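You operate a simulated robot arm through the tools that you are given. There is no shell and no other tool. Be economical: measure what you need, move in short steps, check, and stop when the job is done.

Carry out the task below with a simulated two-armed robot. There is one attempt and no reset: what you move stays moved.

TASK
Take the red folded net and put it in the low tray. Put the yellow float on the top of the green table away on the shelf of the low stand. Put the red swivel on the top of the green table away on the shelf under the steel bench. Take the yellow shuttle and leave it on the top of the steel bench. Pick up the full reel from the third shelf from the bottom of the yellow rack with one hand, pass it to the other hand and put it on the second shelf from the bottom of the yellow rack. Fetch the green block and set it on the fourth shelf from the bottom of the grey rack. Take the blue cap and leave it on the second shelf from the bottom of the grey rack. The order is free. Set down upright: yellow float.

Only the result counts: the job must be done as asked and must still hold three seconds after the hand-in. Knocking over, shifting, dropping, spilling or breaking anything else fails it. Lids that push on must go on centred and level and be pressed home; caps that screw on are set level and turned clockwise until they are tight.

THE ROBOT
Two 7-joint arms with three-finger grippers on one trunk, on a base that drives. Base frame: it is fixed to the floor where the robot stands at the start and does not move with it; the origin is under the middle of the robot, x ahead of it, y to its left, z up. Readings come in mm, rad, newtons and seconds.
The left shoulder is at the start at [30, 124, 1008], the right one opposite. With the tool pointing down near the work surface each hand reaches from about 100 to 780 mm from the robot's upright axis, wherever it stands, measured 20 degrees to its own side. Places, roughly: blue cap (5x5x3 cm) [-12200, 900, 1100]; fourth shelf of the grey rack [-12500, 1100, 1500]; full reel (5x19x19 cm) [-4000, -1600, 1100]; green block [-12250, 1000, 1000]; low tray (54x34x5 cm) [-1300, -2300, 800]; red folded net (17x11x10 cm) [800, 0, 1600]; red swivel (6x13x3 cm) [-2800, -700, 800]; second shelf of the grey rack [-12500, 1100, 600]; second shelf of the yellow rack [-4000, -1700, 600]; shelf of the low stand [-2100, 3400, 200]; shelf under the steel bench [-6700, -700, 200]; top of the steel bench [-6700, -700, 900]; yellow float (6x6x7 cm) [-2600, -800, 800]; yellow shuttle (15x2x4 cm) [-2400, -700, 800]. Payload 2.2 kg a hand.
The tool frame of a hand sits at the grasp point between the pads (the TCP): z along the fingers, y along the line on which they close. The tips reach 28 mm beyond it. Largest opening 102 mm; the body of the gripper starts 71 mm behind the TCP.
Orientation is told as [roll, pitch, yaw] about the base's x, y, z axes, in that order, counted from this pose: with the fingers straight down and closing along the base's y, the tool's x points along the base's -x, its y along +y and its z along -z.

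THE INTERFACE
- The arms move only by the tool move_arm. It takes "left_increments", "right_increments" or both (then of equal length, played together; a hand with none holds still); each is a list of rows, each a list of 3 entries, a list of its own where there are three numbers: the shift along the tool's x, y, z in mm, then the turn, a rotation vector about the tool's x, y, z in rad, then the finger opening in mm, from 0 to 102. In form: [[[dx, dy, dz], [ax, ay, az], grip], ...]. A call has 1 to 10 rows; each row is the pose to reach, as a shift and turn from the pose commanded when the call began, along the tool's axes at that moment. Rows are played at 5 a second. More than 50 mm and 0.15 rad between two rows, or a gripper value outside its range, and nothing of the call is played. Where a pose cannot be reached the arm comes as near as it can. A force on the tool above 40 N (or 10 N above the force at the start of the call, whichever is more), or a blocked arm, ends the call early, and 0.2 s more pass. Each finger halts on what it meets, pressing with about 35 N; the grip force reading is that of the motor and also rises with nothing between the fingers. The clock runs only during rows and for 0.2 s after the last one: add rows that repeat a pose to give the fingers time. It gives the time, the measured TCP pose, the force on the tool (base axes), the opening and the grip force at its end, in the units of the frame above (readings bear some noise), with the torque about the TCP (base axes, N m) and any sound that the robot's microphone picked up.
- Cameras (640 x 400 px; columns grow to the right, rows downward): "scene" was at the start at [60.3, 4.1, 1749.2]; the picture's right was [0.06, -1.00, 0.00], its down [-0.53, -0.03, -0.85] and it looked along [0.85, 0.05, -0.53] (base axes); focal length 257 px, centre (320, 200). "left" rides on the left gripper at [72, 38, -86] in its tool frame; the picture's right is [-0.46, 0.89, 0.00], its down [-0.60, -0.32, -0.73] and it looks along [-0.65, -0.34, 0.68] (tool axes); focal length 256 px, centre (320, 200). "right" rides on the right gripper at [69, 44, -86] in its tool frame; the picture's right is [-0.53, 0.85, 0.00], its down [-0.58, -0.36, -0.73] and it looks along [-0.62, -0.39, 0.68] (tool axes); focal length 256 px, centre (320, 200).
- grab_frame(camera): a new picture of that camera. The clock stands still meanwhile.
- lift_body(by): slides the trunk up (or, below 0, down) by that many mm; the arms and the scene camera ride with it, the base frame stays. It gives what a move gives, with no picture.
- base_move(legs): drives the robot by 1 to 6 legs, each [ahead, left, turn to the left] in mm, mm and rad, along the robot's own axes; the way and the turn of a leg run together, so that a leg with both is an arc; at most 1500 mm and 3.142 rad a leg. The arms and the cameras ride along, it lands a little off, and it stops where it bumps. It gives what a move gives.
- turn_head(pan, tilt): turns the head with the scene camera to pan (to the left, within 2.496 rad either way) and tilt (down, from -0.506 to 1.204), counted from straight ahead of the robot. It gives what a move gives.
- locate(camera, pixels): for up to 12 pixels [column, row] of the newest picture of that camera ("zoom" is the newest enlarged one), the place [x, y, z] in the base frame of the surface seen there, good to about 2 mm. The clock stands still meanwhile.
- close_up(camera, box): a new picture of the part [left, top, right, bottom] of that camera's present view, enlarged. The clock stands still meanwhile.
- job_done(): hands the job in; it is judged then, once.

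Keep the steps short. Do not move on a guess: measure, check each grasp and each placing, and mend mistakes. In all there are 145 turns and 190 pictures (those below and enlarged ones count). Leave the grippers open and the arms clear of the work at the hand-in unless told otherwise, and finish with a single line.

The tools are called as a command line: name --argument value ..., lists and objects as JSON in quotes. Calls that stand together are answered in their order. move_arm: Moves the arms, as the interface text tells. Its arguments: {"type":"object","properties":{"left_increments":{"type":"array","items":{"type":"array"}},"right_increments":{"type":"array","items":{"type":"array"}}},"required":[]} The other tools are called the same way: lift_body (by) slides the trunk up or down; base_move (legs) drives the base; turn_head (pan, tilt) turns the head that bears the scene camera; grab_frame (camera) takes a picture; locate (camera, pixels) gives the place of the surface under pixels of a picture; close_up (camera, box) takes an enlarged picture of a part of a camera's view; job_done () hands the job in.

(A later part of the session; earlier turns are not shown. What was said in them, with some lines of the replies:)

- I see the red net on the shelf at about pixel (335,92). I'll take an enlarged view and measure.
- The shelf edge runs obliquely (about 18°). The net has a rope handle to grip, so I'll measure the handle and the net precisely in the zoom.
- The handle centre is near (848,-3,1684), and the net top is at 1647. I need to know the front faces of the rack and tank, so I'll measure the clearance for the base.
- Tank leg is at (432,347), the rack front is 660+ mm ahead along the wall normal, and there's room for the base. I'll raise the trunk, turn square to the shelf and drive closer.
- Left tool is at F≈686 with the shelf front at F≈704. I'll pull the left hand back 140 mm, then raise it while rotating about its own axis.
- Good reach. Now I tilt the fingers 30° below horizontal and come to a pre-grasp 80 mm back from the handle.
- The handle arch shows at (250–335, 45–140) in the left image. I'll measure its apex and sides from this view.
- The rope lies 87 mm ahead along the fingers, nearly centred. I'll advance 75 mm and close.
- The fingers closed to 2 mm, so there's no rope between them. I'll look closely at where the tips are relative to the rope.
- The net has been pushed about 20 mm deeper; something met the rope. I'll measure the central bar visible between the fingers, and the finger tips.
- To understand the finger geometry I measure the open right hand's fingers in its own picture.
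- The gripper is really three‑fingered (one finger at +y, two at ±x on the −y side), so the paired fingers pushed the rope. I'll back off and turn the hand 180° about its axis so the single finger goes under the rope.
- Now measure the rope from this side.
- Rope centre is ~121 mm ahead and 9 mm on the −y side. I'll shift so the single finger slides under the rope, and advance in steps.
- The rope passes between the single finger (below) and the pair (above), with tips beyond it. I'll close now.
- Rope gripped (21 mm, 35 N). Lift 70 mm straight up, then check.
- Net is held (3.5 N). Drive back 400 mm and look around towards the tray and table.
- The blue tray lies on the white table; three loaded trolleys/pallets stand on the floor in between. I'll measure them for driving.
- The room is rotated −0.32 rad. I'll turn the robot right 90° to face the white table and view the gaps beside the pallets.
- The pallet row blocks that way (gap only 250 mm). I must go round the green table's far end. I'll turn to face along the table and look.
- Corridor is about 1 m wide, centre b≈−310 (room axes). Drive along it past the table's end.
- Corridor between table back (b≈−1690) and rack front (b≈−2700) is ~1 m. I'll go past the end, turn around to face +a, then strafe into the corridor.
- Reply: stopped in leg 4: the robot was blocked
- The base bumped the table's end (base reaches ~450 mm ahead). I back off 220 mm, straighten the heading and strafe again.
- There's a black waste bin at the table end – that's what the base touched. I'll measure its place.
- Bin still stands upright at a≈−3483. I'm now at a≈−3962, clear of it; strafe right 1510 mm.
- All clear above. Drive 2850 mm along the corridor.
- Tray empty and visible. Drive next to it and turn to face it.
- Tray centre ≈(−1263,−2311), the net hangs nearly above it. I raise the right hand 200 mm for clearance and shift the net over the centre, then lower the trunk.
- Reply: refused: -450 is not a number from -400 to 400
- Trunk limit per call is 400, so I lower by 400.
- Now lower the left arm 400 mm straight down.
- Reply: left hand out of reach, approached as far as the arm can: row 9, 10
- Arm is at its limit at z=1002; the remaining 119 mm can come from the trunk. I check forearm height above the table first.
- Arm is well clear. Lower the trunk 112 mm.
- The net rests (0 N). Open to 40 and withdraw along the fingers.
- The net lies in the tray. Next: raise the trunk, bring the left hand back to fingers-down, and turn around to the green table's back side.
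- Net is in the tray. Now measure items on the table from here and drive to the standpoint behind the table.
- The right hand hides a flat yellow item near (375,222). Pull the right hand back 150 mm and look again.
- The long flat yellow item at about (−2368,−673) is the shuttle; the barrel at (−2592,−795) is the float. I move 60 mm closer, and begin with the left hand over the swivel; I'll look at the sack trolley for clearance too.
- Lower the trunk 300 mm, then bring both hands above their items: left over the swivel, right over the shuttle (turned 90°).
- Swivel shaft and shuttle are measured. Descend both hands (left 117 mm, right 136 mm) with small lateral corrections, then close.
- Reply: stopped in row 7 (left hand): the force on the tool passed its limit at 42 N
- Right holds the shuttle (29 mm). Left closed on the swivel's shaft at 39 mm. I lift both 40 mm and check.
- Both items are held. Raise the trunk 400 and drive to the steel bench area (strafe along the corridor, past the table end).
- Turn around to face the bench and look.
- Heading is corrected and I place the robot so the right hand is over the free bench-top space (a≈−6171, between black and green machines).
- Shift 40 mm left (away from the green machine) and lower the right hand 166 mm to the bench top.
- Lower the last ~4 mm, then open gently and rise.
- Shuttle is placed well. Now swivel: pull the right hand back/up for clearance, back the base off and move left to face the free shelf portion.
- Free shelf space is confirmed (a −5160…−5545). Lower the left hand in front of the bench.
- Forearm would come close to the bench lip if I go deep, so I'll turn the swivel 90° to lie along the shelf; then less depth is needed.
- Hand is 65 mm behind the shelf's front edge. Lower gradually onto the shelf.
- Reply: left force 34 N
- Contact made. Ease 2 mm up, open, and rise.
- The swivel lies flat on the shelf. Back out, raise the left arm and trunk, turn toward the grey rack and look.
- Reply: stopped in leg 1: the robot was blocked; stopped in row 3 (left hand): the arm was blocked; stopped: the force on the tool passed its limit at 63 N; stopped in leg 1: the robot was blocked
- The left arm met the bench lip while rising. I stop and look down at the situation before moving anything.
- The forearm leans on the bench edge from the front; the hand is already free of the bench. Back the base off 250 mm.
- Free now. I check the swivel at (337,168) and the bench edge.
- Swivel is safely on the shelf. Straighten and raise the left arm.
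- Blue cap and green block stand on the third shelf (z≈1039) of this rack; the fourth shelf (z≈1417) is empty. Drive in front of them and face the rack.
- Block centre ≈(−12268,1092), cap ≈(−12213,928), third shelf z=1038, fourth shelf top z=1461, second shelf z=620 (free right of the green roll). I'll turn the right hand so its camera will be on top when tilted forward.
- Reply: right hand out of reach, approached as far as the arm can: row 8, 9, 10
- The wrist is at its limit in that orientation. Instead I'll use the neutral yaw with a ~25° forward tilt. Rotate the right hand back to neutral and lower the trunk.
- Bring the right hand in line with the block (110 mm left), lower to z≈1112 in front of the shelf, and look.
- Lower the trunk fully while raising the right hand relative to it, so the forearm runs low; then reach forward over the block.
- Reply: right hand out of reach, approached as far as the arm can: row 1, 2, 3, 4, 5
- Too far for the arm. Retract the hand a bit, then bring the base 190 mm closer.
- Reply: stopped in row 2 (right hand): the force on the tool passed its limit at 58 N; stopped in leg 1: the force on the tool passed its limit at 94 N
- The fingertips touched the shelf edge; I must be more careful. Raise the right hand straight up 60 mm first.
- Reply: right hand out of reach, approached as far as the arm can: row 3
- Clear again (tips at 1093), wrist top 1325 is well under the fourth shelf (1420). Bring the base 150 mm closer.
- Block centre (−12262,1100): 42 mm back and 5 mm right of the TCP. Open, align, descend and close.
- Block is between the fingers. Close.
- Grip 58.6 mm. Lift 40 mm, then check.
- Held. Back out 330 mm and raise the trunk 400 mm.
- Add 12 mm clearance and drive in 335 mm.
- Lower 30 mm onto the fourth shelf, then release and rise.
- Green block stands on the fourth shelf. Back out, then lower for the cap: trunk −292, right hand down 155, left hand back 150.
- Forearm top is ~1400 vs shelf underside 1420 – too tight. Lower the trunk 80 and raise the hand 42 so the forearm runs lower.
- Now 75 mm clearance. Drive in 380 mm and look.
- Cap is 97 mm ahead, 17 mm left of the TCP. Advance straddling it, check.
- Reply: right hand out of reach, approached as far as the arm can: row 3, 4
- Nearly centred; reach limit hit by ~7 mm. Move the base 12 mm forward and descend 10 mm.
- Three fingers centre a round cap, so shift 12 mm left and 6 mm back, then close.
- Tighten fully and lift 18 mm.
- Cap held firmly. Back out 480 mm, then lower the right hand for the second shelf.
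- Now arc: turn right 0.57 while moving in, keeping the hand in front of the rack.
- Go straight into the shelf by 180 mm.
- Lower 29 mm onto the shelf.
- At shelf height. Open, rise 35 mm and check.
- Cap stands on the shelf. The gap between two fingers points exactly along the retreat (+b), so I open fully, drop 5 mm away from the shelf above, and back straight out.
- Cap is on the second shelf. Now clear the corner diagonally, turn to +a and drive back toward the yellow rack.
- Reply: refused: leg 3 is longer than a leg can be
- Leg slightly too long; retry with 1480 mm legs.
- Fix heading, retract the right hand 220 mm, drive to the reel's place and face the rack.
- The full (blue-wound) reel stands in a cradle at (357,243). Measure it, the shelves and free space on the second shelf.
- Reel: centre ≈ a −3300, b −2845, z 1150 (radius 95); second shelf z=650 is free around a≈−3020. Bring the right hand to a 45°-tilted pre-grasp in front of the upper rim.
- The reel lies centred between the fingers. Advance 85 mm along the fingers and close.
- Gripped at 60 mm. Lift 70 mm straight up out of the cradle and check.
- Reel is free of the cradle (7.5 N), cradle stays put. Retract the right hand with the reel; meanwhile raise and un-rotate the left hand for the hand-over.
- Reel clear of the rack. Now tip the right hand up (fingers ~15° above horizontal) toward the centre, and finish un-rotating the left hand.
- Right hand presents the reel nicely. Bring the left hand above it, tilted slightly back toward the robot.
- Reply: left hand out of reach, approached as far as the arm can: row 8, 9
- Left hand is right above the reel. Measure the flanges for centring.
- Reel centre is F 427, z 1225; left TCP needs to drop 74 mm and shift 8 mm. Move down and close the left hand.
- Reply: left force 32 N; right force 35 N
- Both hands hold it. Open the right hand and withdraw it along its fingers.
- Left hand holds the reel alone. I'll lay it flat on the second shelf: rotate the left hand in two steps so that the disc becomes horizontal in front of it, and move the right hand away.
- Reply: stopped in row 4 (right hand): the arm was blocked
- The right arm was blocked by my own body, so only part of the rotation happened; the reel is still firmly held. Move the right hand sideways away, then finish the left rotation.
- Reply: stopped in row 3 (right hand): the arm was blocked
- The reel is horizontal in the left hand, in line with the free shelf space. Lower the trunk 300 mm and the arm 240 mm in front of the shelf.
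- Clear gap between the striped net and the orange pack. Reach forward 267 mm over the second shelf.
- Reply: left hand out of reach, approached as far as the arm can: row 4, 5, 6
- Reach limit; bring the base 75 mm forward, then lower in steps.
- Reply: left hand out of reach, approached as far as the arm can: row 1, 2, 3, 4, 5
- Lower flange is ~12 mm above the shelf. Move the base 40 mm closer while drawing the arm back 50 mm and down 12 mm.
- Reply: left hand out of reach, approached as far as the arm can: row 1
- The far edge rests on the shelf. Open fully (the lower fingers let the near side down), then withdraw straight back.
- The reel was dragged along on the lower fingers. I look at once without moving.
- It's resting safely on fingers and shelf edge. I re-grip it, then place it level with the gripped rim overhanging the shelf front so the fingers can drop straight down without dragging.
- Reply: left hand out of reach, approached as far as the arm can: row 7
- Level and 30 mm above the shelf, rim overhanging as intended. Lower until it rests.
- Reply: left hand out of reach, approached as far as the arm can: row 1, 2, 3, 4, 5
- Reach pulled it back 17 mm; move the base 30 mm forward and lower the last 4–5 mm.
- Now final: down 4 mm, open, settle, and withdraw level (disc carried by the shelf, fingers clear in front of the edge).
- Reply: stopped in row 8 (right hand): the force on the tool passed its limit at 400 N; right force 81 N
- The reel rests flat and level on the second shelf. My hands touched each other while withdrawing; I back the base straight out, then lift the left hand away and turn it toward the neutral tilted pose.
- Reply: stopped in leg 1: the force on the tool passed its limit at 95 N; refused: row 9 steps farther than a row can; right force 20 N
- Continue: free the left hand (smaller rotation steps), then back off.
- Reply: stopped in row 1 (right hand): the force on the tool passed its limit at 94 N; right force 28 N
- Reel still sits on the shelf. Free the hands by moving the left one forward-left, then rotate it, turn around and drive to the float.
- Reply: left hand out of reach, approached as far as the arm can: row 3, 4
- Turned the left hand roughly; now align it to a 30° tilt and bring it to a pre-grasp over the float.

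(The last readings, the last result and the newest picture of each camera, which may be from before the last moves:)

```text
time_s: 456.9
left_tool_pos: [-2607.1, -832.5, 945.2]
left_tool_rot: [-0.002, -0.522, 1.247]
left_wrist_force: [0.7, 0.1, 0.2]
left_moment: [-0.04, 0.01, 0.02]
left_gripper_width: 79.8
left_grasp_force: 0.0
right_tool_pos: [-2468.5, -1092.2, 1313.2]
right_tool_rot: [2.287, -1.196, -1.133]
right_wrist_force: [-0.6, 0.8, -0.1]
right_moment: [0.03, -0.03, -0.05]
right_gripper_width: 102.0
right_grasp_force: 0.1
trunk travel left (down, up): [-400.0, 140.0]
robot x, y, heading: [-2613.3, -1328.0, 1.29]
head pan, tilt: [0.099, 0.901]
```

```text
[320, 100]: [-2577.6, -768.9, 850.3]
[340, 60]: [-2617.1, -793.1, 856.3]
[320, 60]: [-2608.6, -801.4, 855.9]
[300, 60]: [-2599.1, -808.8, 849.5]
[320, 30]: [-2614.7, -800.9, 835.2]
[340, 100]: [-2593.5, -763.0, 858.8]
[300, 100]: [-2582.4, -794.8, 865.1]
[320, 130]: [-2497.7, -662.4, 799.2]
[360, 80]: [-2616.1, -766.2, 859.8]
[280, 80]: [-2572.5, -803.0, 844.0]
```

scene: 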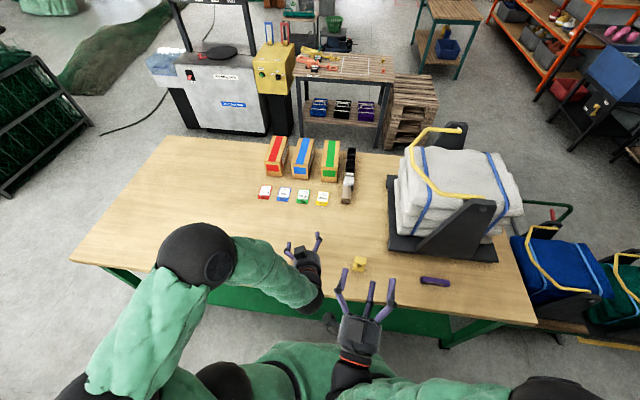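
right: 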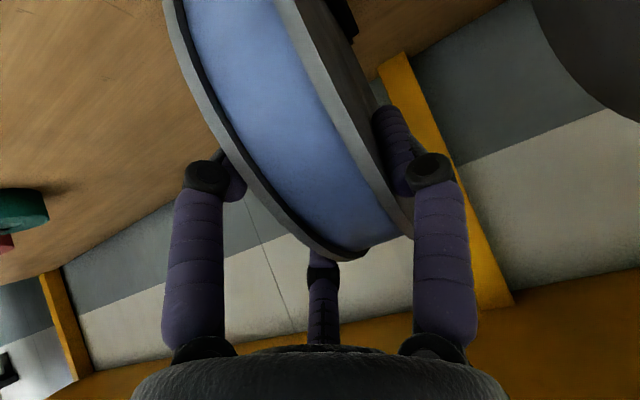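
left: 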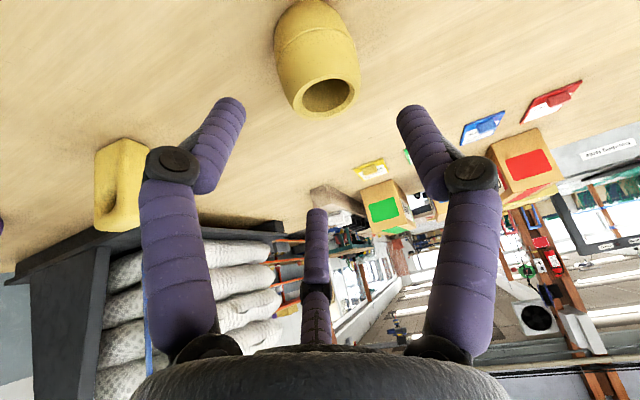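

Orientation is right; float centre (−2594,−782). Advance, close, lift, and then drive out along the corridor to the open floor.

move_arm --left_increments '[[[2, 4, 38], [0, 0, 0], 80], [[3, 4, 75], [0, 0, 0], 80], [[3, 4, 108], [0, 0, 0], 80], [[3, 4, 108], [0, 0, 0], 40], [[3, 4, 108], [0, 0, 0], 0], [[3, 4, 108], [0, 0, 0], 0], [[-12, 4, 82], [0, 0, 0], 0], [[-30, 4, 52], [0, 0, 0], 0], [[-47, 4, 22], [0, 0, 0], 0]]'

grab_frame --camera "left"

lift_body --by 140

base_move --legs '[[0, 0, -0.041], [0, 1400, 0], [0, 645, 0], [1480, 0, 0], [300, 0, 0]]'

turn_head --pan -0.2 --tilt 0.55

grab_frame --camera "scene"

```text
time_s: 458.9
left_tool_pos: [-2593.6, -781.7, 949.0]
left_tool_rot: [0.001, -0.523, 1.246]
left_wrist_force: [-1.0, -0.2, -0.1]
left_moment: [0.06, -0.01, 0.02]
left_gripper_width: 63.7
left_grasp_force: 35.1
right_tool_pos: [-2468.7, -1094.5, 1312.3]
right_tool_rot: [2.29, -1.194, -1.134]
right_wrist_force: [-0.2, 0.1, 0.6]
right_moment: [0.01, 0.0, 0.01]
right_gripper_width: 102.0
right_grasp_force: 0.1
trunk travel left (down, up): [-400.0, 140.0]
robot x, y, heading: [-2615.0, -1326.5, 1.288]
head pan, tilt: [0.099, 0.901]
```

```text
38 pictures are left
```

left: 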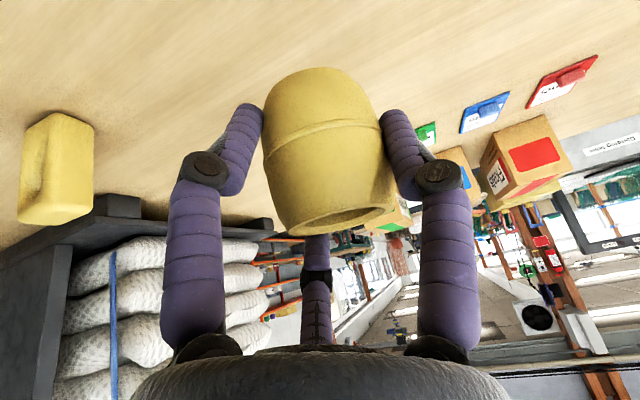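

```text
time_s: 460.5
left_tool_pos: [-2593.6, -780.4, 1087.7]
left_tool_rot: [0.0, -0.524, 1.249]
left_wrist_force: [-0.4, -0.7, 0.5]
left_moment: [0.03, 0.0, -0.03]
left_gripper_width: 63.3
left_grasp_force: 35.1
right_tool_pos: [-2467.3, -1093.7, 1451.5]
right_tool_rot: [2.29, -1.196, -1.135]
right_wrist_force: [-0.4, -0.5, 0.2]
right_moment: [-0.01, -0.03, 0.01]
right_gripper_width: 102.0
right_grasp_force: 0.1
trunk travel left (down, up): [-540.0, 0.0]
robot x, y, heading: [-2616.7, -1325.0, 1.295]
head pan, tilt: [0.099, 0.901]
```

```text
time_s: 479.5
left_tool_pos: [-3983.3, 1528.4, 1087.9]
left_tool_rot: [0.0, -0.524, 1.222]
left_wrist_force: [0.0, 0.3, -1.6]
left_moment: [-0.02, -0.05, 0.01]
left_gripper_width: 62.4
left_grasp_force: 34.7
right_tool_pos: [-3865.4, 1212.3, 1452.9]
right_tool_rot: [2.288, -1.197, -1.158]
right_wrist_force: [0.2, 0.6, -0.1]
right_moment: [-0.02, -0.02, -0.01]
right_gripper_width: 101.8
right_grasp_force: 0.1
trunk travel left (down, up): [-540.0, 0.0]
robot x, y, heading: [-4022.3, 984.6, 1.263]
head pan, tilt: [0.099, 0.901]
```

```text
time_s: 480.4
left_tool_pos: [-3982.8, 1530.0, 1088.7]
left_tool_rot: [0.002, -0.524, 1.221]
left_wrist_force: [-0.6, 0.2, -0.8]
left_moment: [-0.01, -0.03, -0.01]
left_gripper_width: 62.1
left_grasp_force: 34.4
right_tool_pos: [-3864.7, 1211.9, 1451.7]
right_tool_rot: [2.291, -1.195, -1.157]
right_wrist_force: [0.5, 0.2, 0.4]
right_moment: [-0.03, 0.01, 0.0]
right_gripper_width: 102.2
right_grasp_force: 0.0
trunk travel left (down, up): [-540.0, 0.0]
robot x, y, heading: [-4021.9, 983.5, 1.268]
head pan, tilt: [-0.201, 0.55]
```

```text
37 pictures are left
```

scene: 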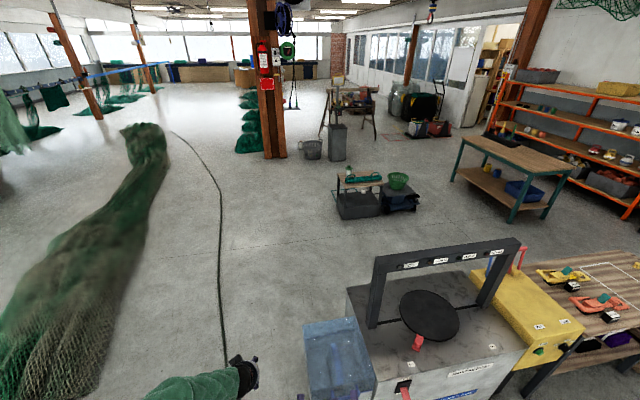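

Float held. Measure the low stand at (360,190), and the machine's near corner.

close_up --camera "scene" --box '[310, 150, 450, 237]'

locate --camera "scene" --pixels '[[340, 217], [378, 213], [336, 180], [382, 180], [358, 207], [358, 195], [345, 200], [398, 210], [305, 340], [222, 330], [388, 200], [416, 205]]'

```text
4.57 times, centred on (380, 194) of scene
```

zoom: 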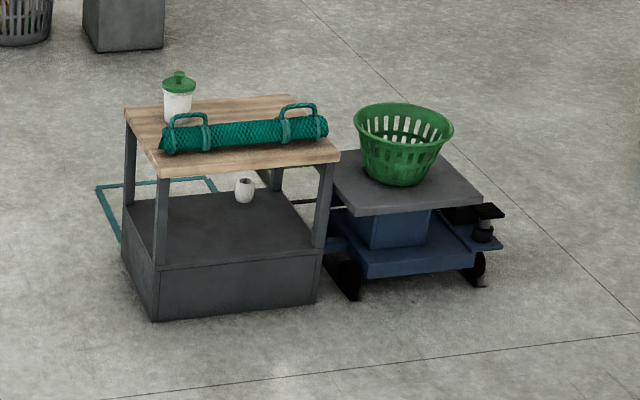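

```text
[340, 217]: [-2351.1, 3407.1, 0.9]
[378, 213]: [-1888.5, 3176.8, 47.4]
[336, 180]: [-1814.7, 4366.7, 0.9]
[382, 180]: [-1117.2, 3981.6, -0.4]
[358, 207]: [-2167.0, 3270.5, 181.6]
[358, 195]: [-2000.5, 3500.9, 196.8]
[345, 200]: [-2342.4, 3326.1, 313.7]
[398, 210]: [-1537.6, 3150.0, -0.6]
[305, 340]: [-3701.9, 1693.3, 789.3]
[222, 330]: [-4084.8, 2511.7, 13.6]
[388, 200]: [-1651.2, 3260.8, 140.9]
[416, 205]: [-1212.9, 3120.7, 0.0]
```

The stand's shelf (z≈197) is open toward us; front face runs through (−2351,3407)–(−1888,3177). Drive around the machine to a standoff squarely in front and lower the trunk.

base_move --legs '[[0, 380, -0.019], [1450, 0, 0], [599, -300, 0], [0, -1173, 0], [0, 0, -0.139]]'

lift_body --by -400

lift_body --by -140

turn_head --pan 0.15 --tilt 0.85

grab_frame --camera "scene"

```text
time_s: 498.9
left_tool_pos: [-2229.3, 3096.5, 1088.0]
left_tool_rot: [0.0, -0.523, 1.075]
left_wrist_force: [-0.2, -0.2, -0.4]
left_moment: [0.01, 0.0, -0.04]
left_gripper_width: 61.7
left_grasp_force: 35.1
right_tool_pos: [-2158.7, 2766.2, 1450.9]
right_tool_rot: [2.287, -1.198, -1.304]
right_wrist_force: [0.4, 0.1, -0.7]
right_moment: [0.0, 0.01, 0.0]
right_gripper_width: 102.1
right_grasp_force: 0.1
trunk travel left (down, up): [-540.0, 0.0]
robot x, y, heading: [-2343.8, 2566.1, 1.122]
head pan, tilt: [-0.201, 0.55]
```

```text
time_s: 502.7
left_tool_pos: [-2229.7, 3096.6, 688.6]
left_tool_rot: [-0.001, -0.523, 1.076]
left_wrist_force: [0.1, 0.0, -0.4]
left_moment: [0.0, -0.02, -0.02]
left_gripper_width: 61.9
left_grasp_force: 35.3
right_tool_pos: [-2158.7, 2766.6, 1051.5]
right_tool_rot: [2.29, -1.196, -1.303]
right_wrist_force: [-0.3, -0.3, -0.7]
right_moment: [-0.02, 0.0, 0.0]
right_gripper_width: 102.0
right_grasp_force: 0.2
trunk travel left (down, up): [-140.0, 400.0]
robot x, y, heading: [-2341.9, 2564.1, 1.122]
head pan, tilt: [-0.201, 0.55]
```

```text
time_s: 504.4
left_tool_pos: [-2230.1, 3097.1, 548.5]
left_tool_rot: [0.0, -0.523, 1.077]
left_wrist_force: [0.2, 0.1, -0.1]
left_moment: [0.0, 0.04, -0.03]
left_gripper_width: 61.5
left_grasp_force: 35.1
right_tool_pos: [-2158.7, 2766.8, 913.3]
right_tool_rot: [2.288, -1.195, -1.303]
right_wrist_force: [-0.1, 0.3, 0.0]
right_moment: [0.02, 0.02, 0.0]
right_gripper_width: 102.0
right_grasp_force: 0.0
trunk travel left (down, up): [0.0, 540.0]
robot x, y, heading: [-2348.7, 2561.3, 1.124]
head pan, tilt: [-0.201, 0.55]
```

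```text
time_s: 505.2
left_tool_pos: [-2229.6, 3096.7, 549.6]
left_tool_rot: [0.0, -0.525, 1.076]
left_wrist_force: [0.3, 0.0, -0.3]
left_moment: [0.02, -0.02, -0.01]
left_gripper_width: 61.6
left_grasp_force: 35.0
right_tool_pos: [-2158.3, 2766.0, 911.0]
right_tool_rot: [2.288, -1.197, -1.304]
right_wrist_force: [0.5, 0.1, 1.1]
right_moment: [-0.02, 0.01, -0.01]
right_gripper_width: 102.0
right_grasp_force: 0.2
trunk travel left (down, up): [0.0, 540.0]
robot x, y, heading: [-2344.0, 2564.0, 1.121]
head pan, tilt: [0.15, 0.85]
```

```text
35 pictures are left
```

scene: 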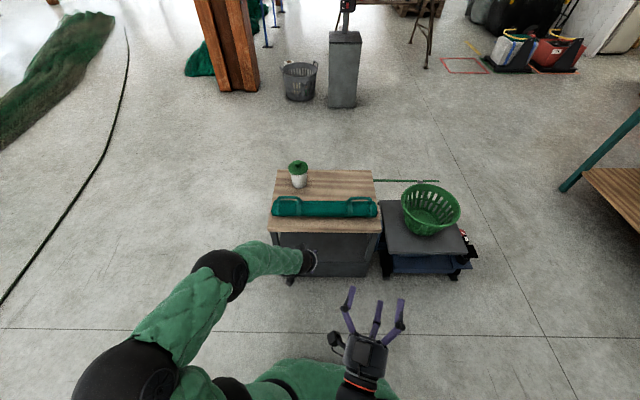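

locate --camera "scene" --pixels '[[272, 232], [378, 232], [345, 240], [345, 248], [345, 256], [345, 262], [345, 270], [290, 279], [375, 275], [330, 255], [360, 252]]'

move_arm --left_increments '[[[20, 0, 35], [0, 0, 0], 0], [[40, 0, 69], [0, 0, 0], 0], [[60, 0, 104], [0, 0, 0], 0], [[80, 0, 139], [0, 0, 0], 0], [[100, 0, 173], [0, 0, 0], 0], [[120, 0, 208], [0, 0, 0], 0], [[135, 0, 234], [0, 0, 0], 0]]'

grab_frame --camera "left"

```text
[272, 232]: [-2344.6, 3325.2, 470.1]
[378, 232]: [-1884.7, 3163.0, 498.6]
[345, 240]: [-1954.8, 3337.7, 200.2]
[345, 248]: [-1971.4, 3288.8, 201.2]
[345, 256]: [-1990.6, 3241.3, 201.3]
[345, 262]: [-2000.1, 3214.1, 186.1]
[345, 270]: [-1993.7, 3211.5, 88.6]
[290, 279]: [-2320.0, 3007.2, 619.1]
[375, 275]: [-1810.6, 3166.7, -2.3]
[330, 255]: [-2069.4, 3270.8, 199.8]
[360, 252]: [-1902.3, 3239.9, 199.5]
```

```text
time_s: 506.8
left_tool_pos: [-2229.4, 3097.5, 278.1]
left_tool_rot: [0.002, -0.524, 1.077]
left_wrist_force: [0.1, 0.2, -0.5]
left_moment: [-0.06, 0.01, -0.04]
left_gripper_width: 61.6
left_grasp_force: 35.3
right_tool_pos: [-2158.2, 2766.8, 912.8]
right_tool_rot: [2.287, -1.195, -1.305]
right_wrist_force: [-0.8, 0.5, 0.1]
right_moment: [0.03, 0.04, 0.0]
right_gripper_width: 102.1
right_grasp_force: 0.1
trunk travel left (down, up): [0.0, 540.0]
robot x, y, heading: [-2344.3, 2563.0, 1.121]
head pan, tilt: [0.15, 0.85]
```

```text
34 pictures are left
5 turns are left
```

left: 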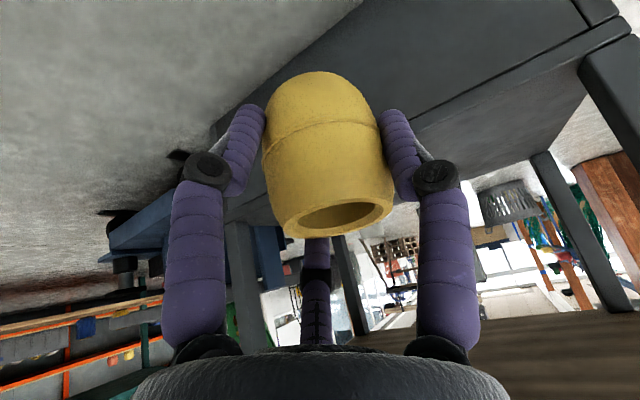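

Shelf z≈200.5, front edge at b=2411. Lower to 7 mm clearance, drive in 222 mm, and set it down.

move_arm --left_increments '[[[5, 0, 9], [0, 0, 0], 0], [[10, 0, 17.3], [0, 0, 0], 0], [[10, 0, 17.3], [0, 0, 0], 0]]'

base_move --legs '[[222, -2, 0]]'

move_arm --left_increments '[[[1.5, 0, 2.6], [0, 0, 0], 0], [[3, 0, 5.2], [0, 0, 0], 0], [[3, 0, 5.2], [0, 0, 0], 0]]'

grab_frame --camera "left"

locate --camera "left" --pixels '[[200, 60], [240, 40], [430, 60], [450, 120], [320, 30], [320, 85], [260, 20]]'

grab_frame --camera "scene"

```text
time_s: 507.6
left_tool_pos: [-2230.7, 3096.3, 257.5]
left_tool_rot: [-0.001, -0.524, 1.077]
left_wrist_force: [-0.2, -0.4, -1.2]
left_moment: [0.0, -0.03, -0.03]
left_gripper_width: 61.6
left_grasp_force: 34.4
right_tool_pos: [-2158.5, 2766.8, 911.4]
right_tool_rot: [2.287, -1.195, -1.303]
right_wrist_force: [-0.5, -0.5, -0.1]
right_moment: [0.02, -0.02, -0.01]
right_gripper_width: 102.2
right_grasp_force: 0.1
trunk travel left (down, up): [0.0, 540.0]
robot x, y, heading: [-2344.2, 2561.2, 1.119]
head pan, tilt: [0.15, 0.85]
```

```text
time_s: 509.3
left_tool_pos: [-2135.1, 3293.8, 258.9]
left_tool_rot: [0.0, -0.523, 1.077]
left_wrist_force: [-1.1, 0.0, -0.8]
left_moment: [-0.02, -0.02, 0.02]
left_gripper_width: 61.4
left_grasp_force: 35.3
right_tool_pos: [-2061.8, 2963.3, 912.6]
right_tool_rot: [2.288, -1.197, -1.303]
right_wrist_force: [-0.3, 0.7, 0.0]
right_moment: [0.0, -0.02, 0.0]
right_gripper_width: 101.9
right_grasp_force: 0.1
trunk travel left (down, up): [0.0, 540.0]
robot x, y, heading: [-2248.8, 2761.9, 1.117]
head pan, tilt: [0.15, 0.85]
```

```text
time_s: 510.1
left_tool_pos: [-2133.7, 3294.3, 252.5]
left_tool_rot: [0.0, -0.525, 1.076]
left_wrist_force: [-0.5, 0.5, 0.6]
left_moment: [0.0, -0.03, -0.03]
left_gripper_width: 62.0
left_grasp_force: 35.3
right_tool_pos: [-2062.2, 2962.8, 911.1]
right_tool_rot: [2.288, -1.195, -1.302]
right_wrist_force: [-0.1, -0.3, -0.7]
right_moment: [-0.02, 0.01, 0.04]
right_gripper_width: 102.0
right_grasp_force: 0.1
trunk travel left (down, up): [0.0, 540.0]
robot x, y, heading: [-2247.1, 2759.0, 1.118]
head pan, tilt: [0.15, 0.85]
```

```text
33 pictures are left
```

left: 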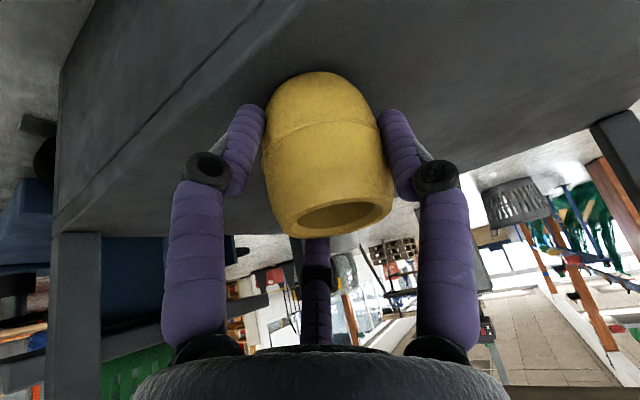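

```text
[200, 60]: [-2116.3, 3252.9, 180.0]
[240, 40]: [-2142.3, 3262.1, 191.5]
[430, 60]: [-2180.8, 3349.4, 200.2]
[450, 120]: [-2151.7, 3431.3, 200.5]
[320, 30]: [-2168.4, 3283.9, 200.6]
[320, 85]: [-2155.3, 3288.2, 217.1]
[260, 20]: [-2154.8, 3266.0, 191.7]
```

```text
32 pictures are left
4 turns are left
```

scene: 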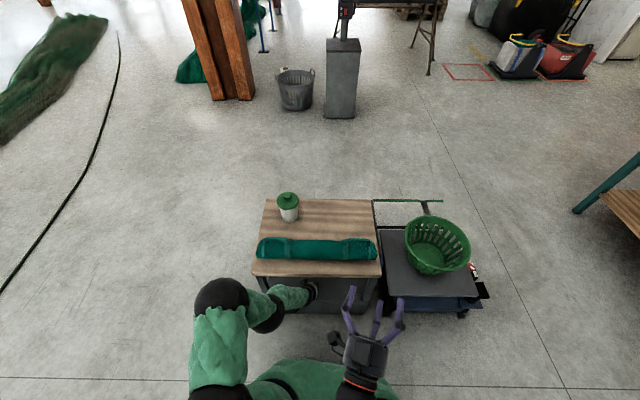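

The float stands on the shelf (base inside the front edge, z matches). Open, withdraw along the fingers, back the base off, and look.

move_arm --left_increments '[[[0.5, 0, 1], [0, 0, 0], 50], [[0.5, 0, 1], [0, 0, 0], 66], [[0.5, 0, 1], [0, 0, 0], 80], [[0, 0, 0], [0, 0, 0], 80], [[0, 0, -20], [0, 0, 0], 80], [[0, 0, -45], [0, 0, 0], 80], [[0, 0, -70], [0, 0, 0], 80]]'

base_move --legs '[[-300, -38, 0]]'

grab_frame --camera "scene"

grab_frame --camera "left"

close_up --camera "scene" --box '[240, 190, 400, 290]'

```text
time_s: 511.7
left_tool_pos: [-2150.6, 3261.4, 312.3]
left_tool_rot: [-0.002, -0.523, 1.076]
left_wrist_force: [0.4, -0.8, -0.1]
left_moment: [0.06, 0.01, -0.01]
left_gripper_width: 79.7
left_grasp_force: 0.1
right_tool_pos: [-2061.5, 2962.5, 912.3]
right_tool_rot: [2.287, -1.195, -1.304]
right_wrist_force: [-0.8, -0.9, -0.2]
right_moment: [-0.01, -0.04, -0.01]
right_gripper_width: 102.1
right_grasp_force: 0.1
trunk travel left (down, up): [0.0, 540.0]
robot x, y, heading: [-2249.9, 2759.1, 1.121]
head pan, tilt: [0.15, 0.85]
```

```text
time_s: 513.8
left_tool_pos: [-2248.5, 2976.4, 312.2]
left_tool_rot: [0.001, -0.524, 1.08]
left_wrist_force: [-0.3, -0.2, 1.0]
left_moment: [0.01, -0.02, 0.0]
left_gripper_width: 79.7
left_grasp_force: 0.0
right_tool_pos: [-2157.8, 2675.9, 912.0]
right_tool_rot: [2.289, -1.197, -1.302]
right_wrist_force: [0.0, -0.1, -0.4]
right_moment: [0.01, 0.01, 0.02]
right_gripper_width: 101.9
right_grasp_force: 0.0
trunk travel left (down, up): [0.0, 540.0]
robot x, y, heading: [-2346.5, 2470.0, 1.123]
head pan, tilt: [0.15, 0.85]
```

```text
31 pictures are left
```

scene: 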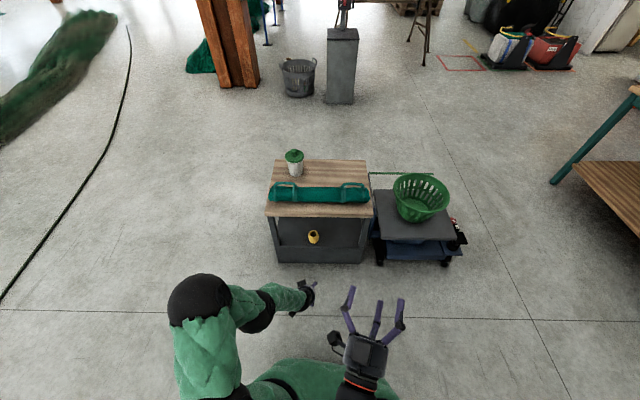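

```text
30 pictures are left
```

left: 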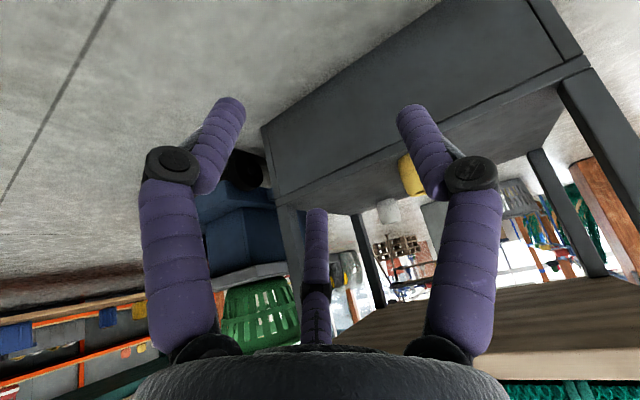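

```text
4.00 times, centred on (320, 240) of scene
3 turns are left
```

zoom: 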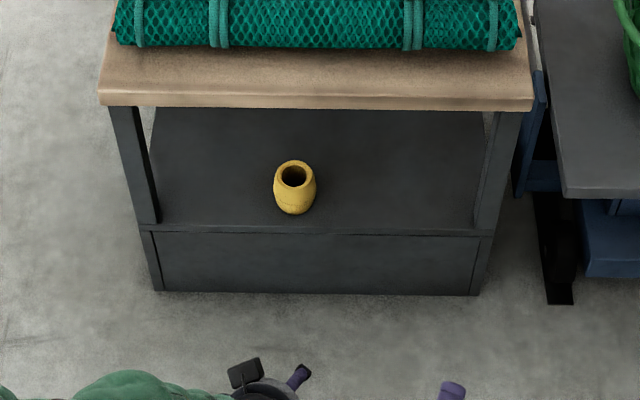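

The float stands upright on the stand's shelf, both hands are open and clear of the work. I hand the job in.

job_done

```text
The job is handed in.
```

I handed in the job with all seven items at their asked places when last seen, the float upright; on the way I bumped the waste bin, the steel bench, the grey rack shelf and my own hands, and the reel lies flat with its front edge overhanging the shelf.
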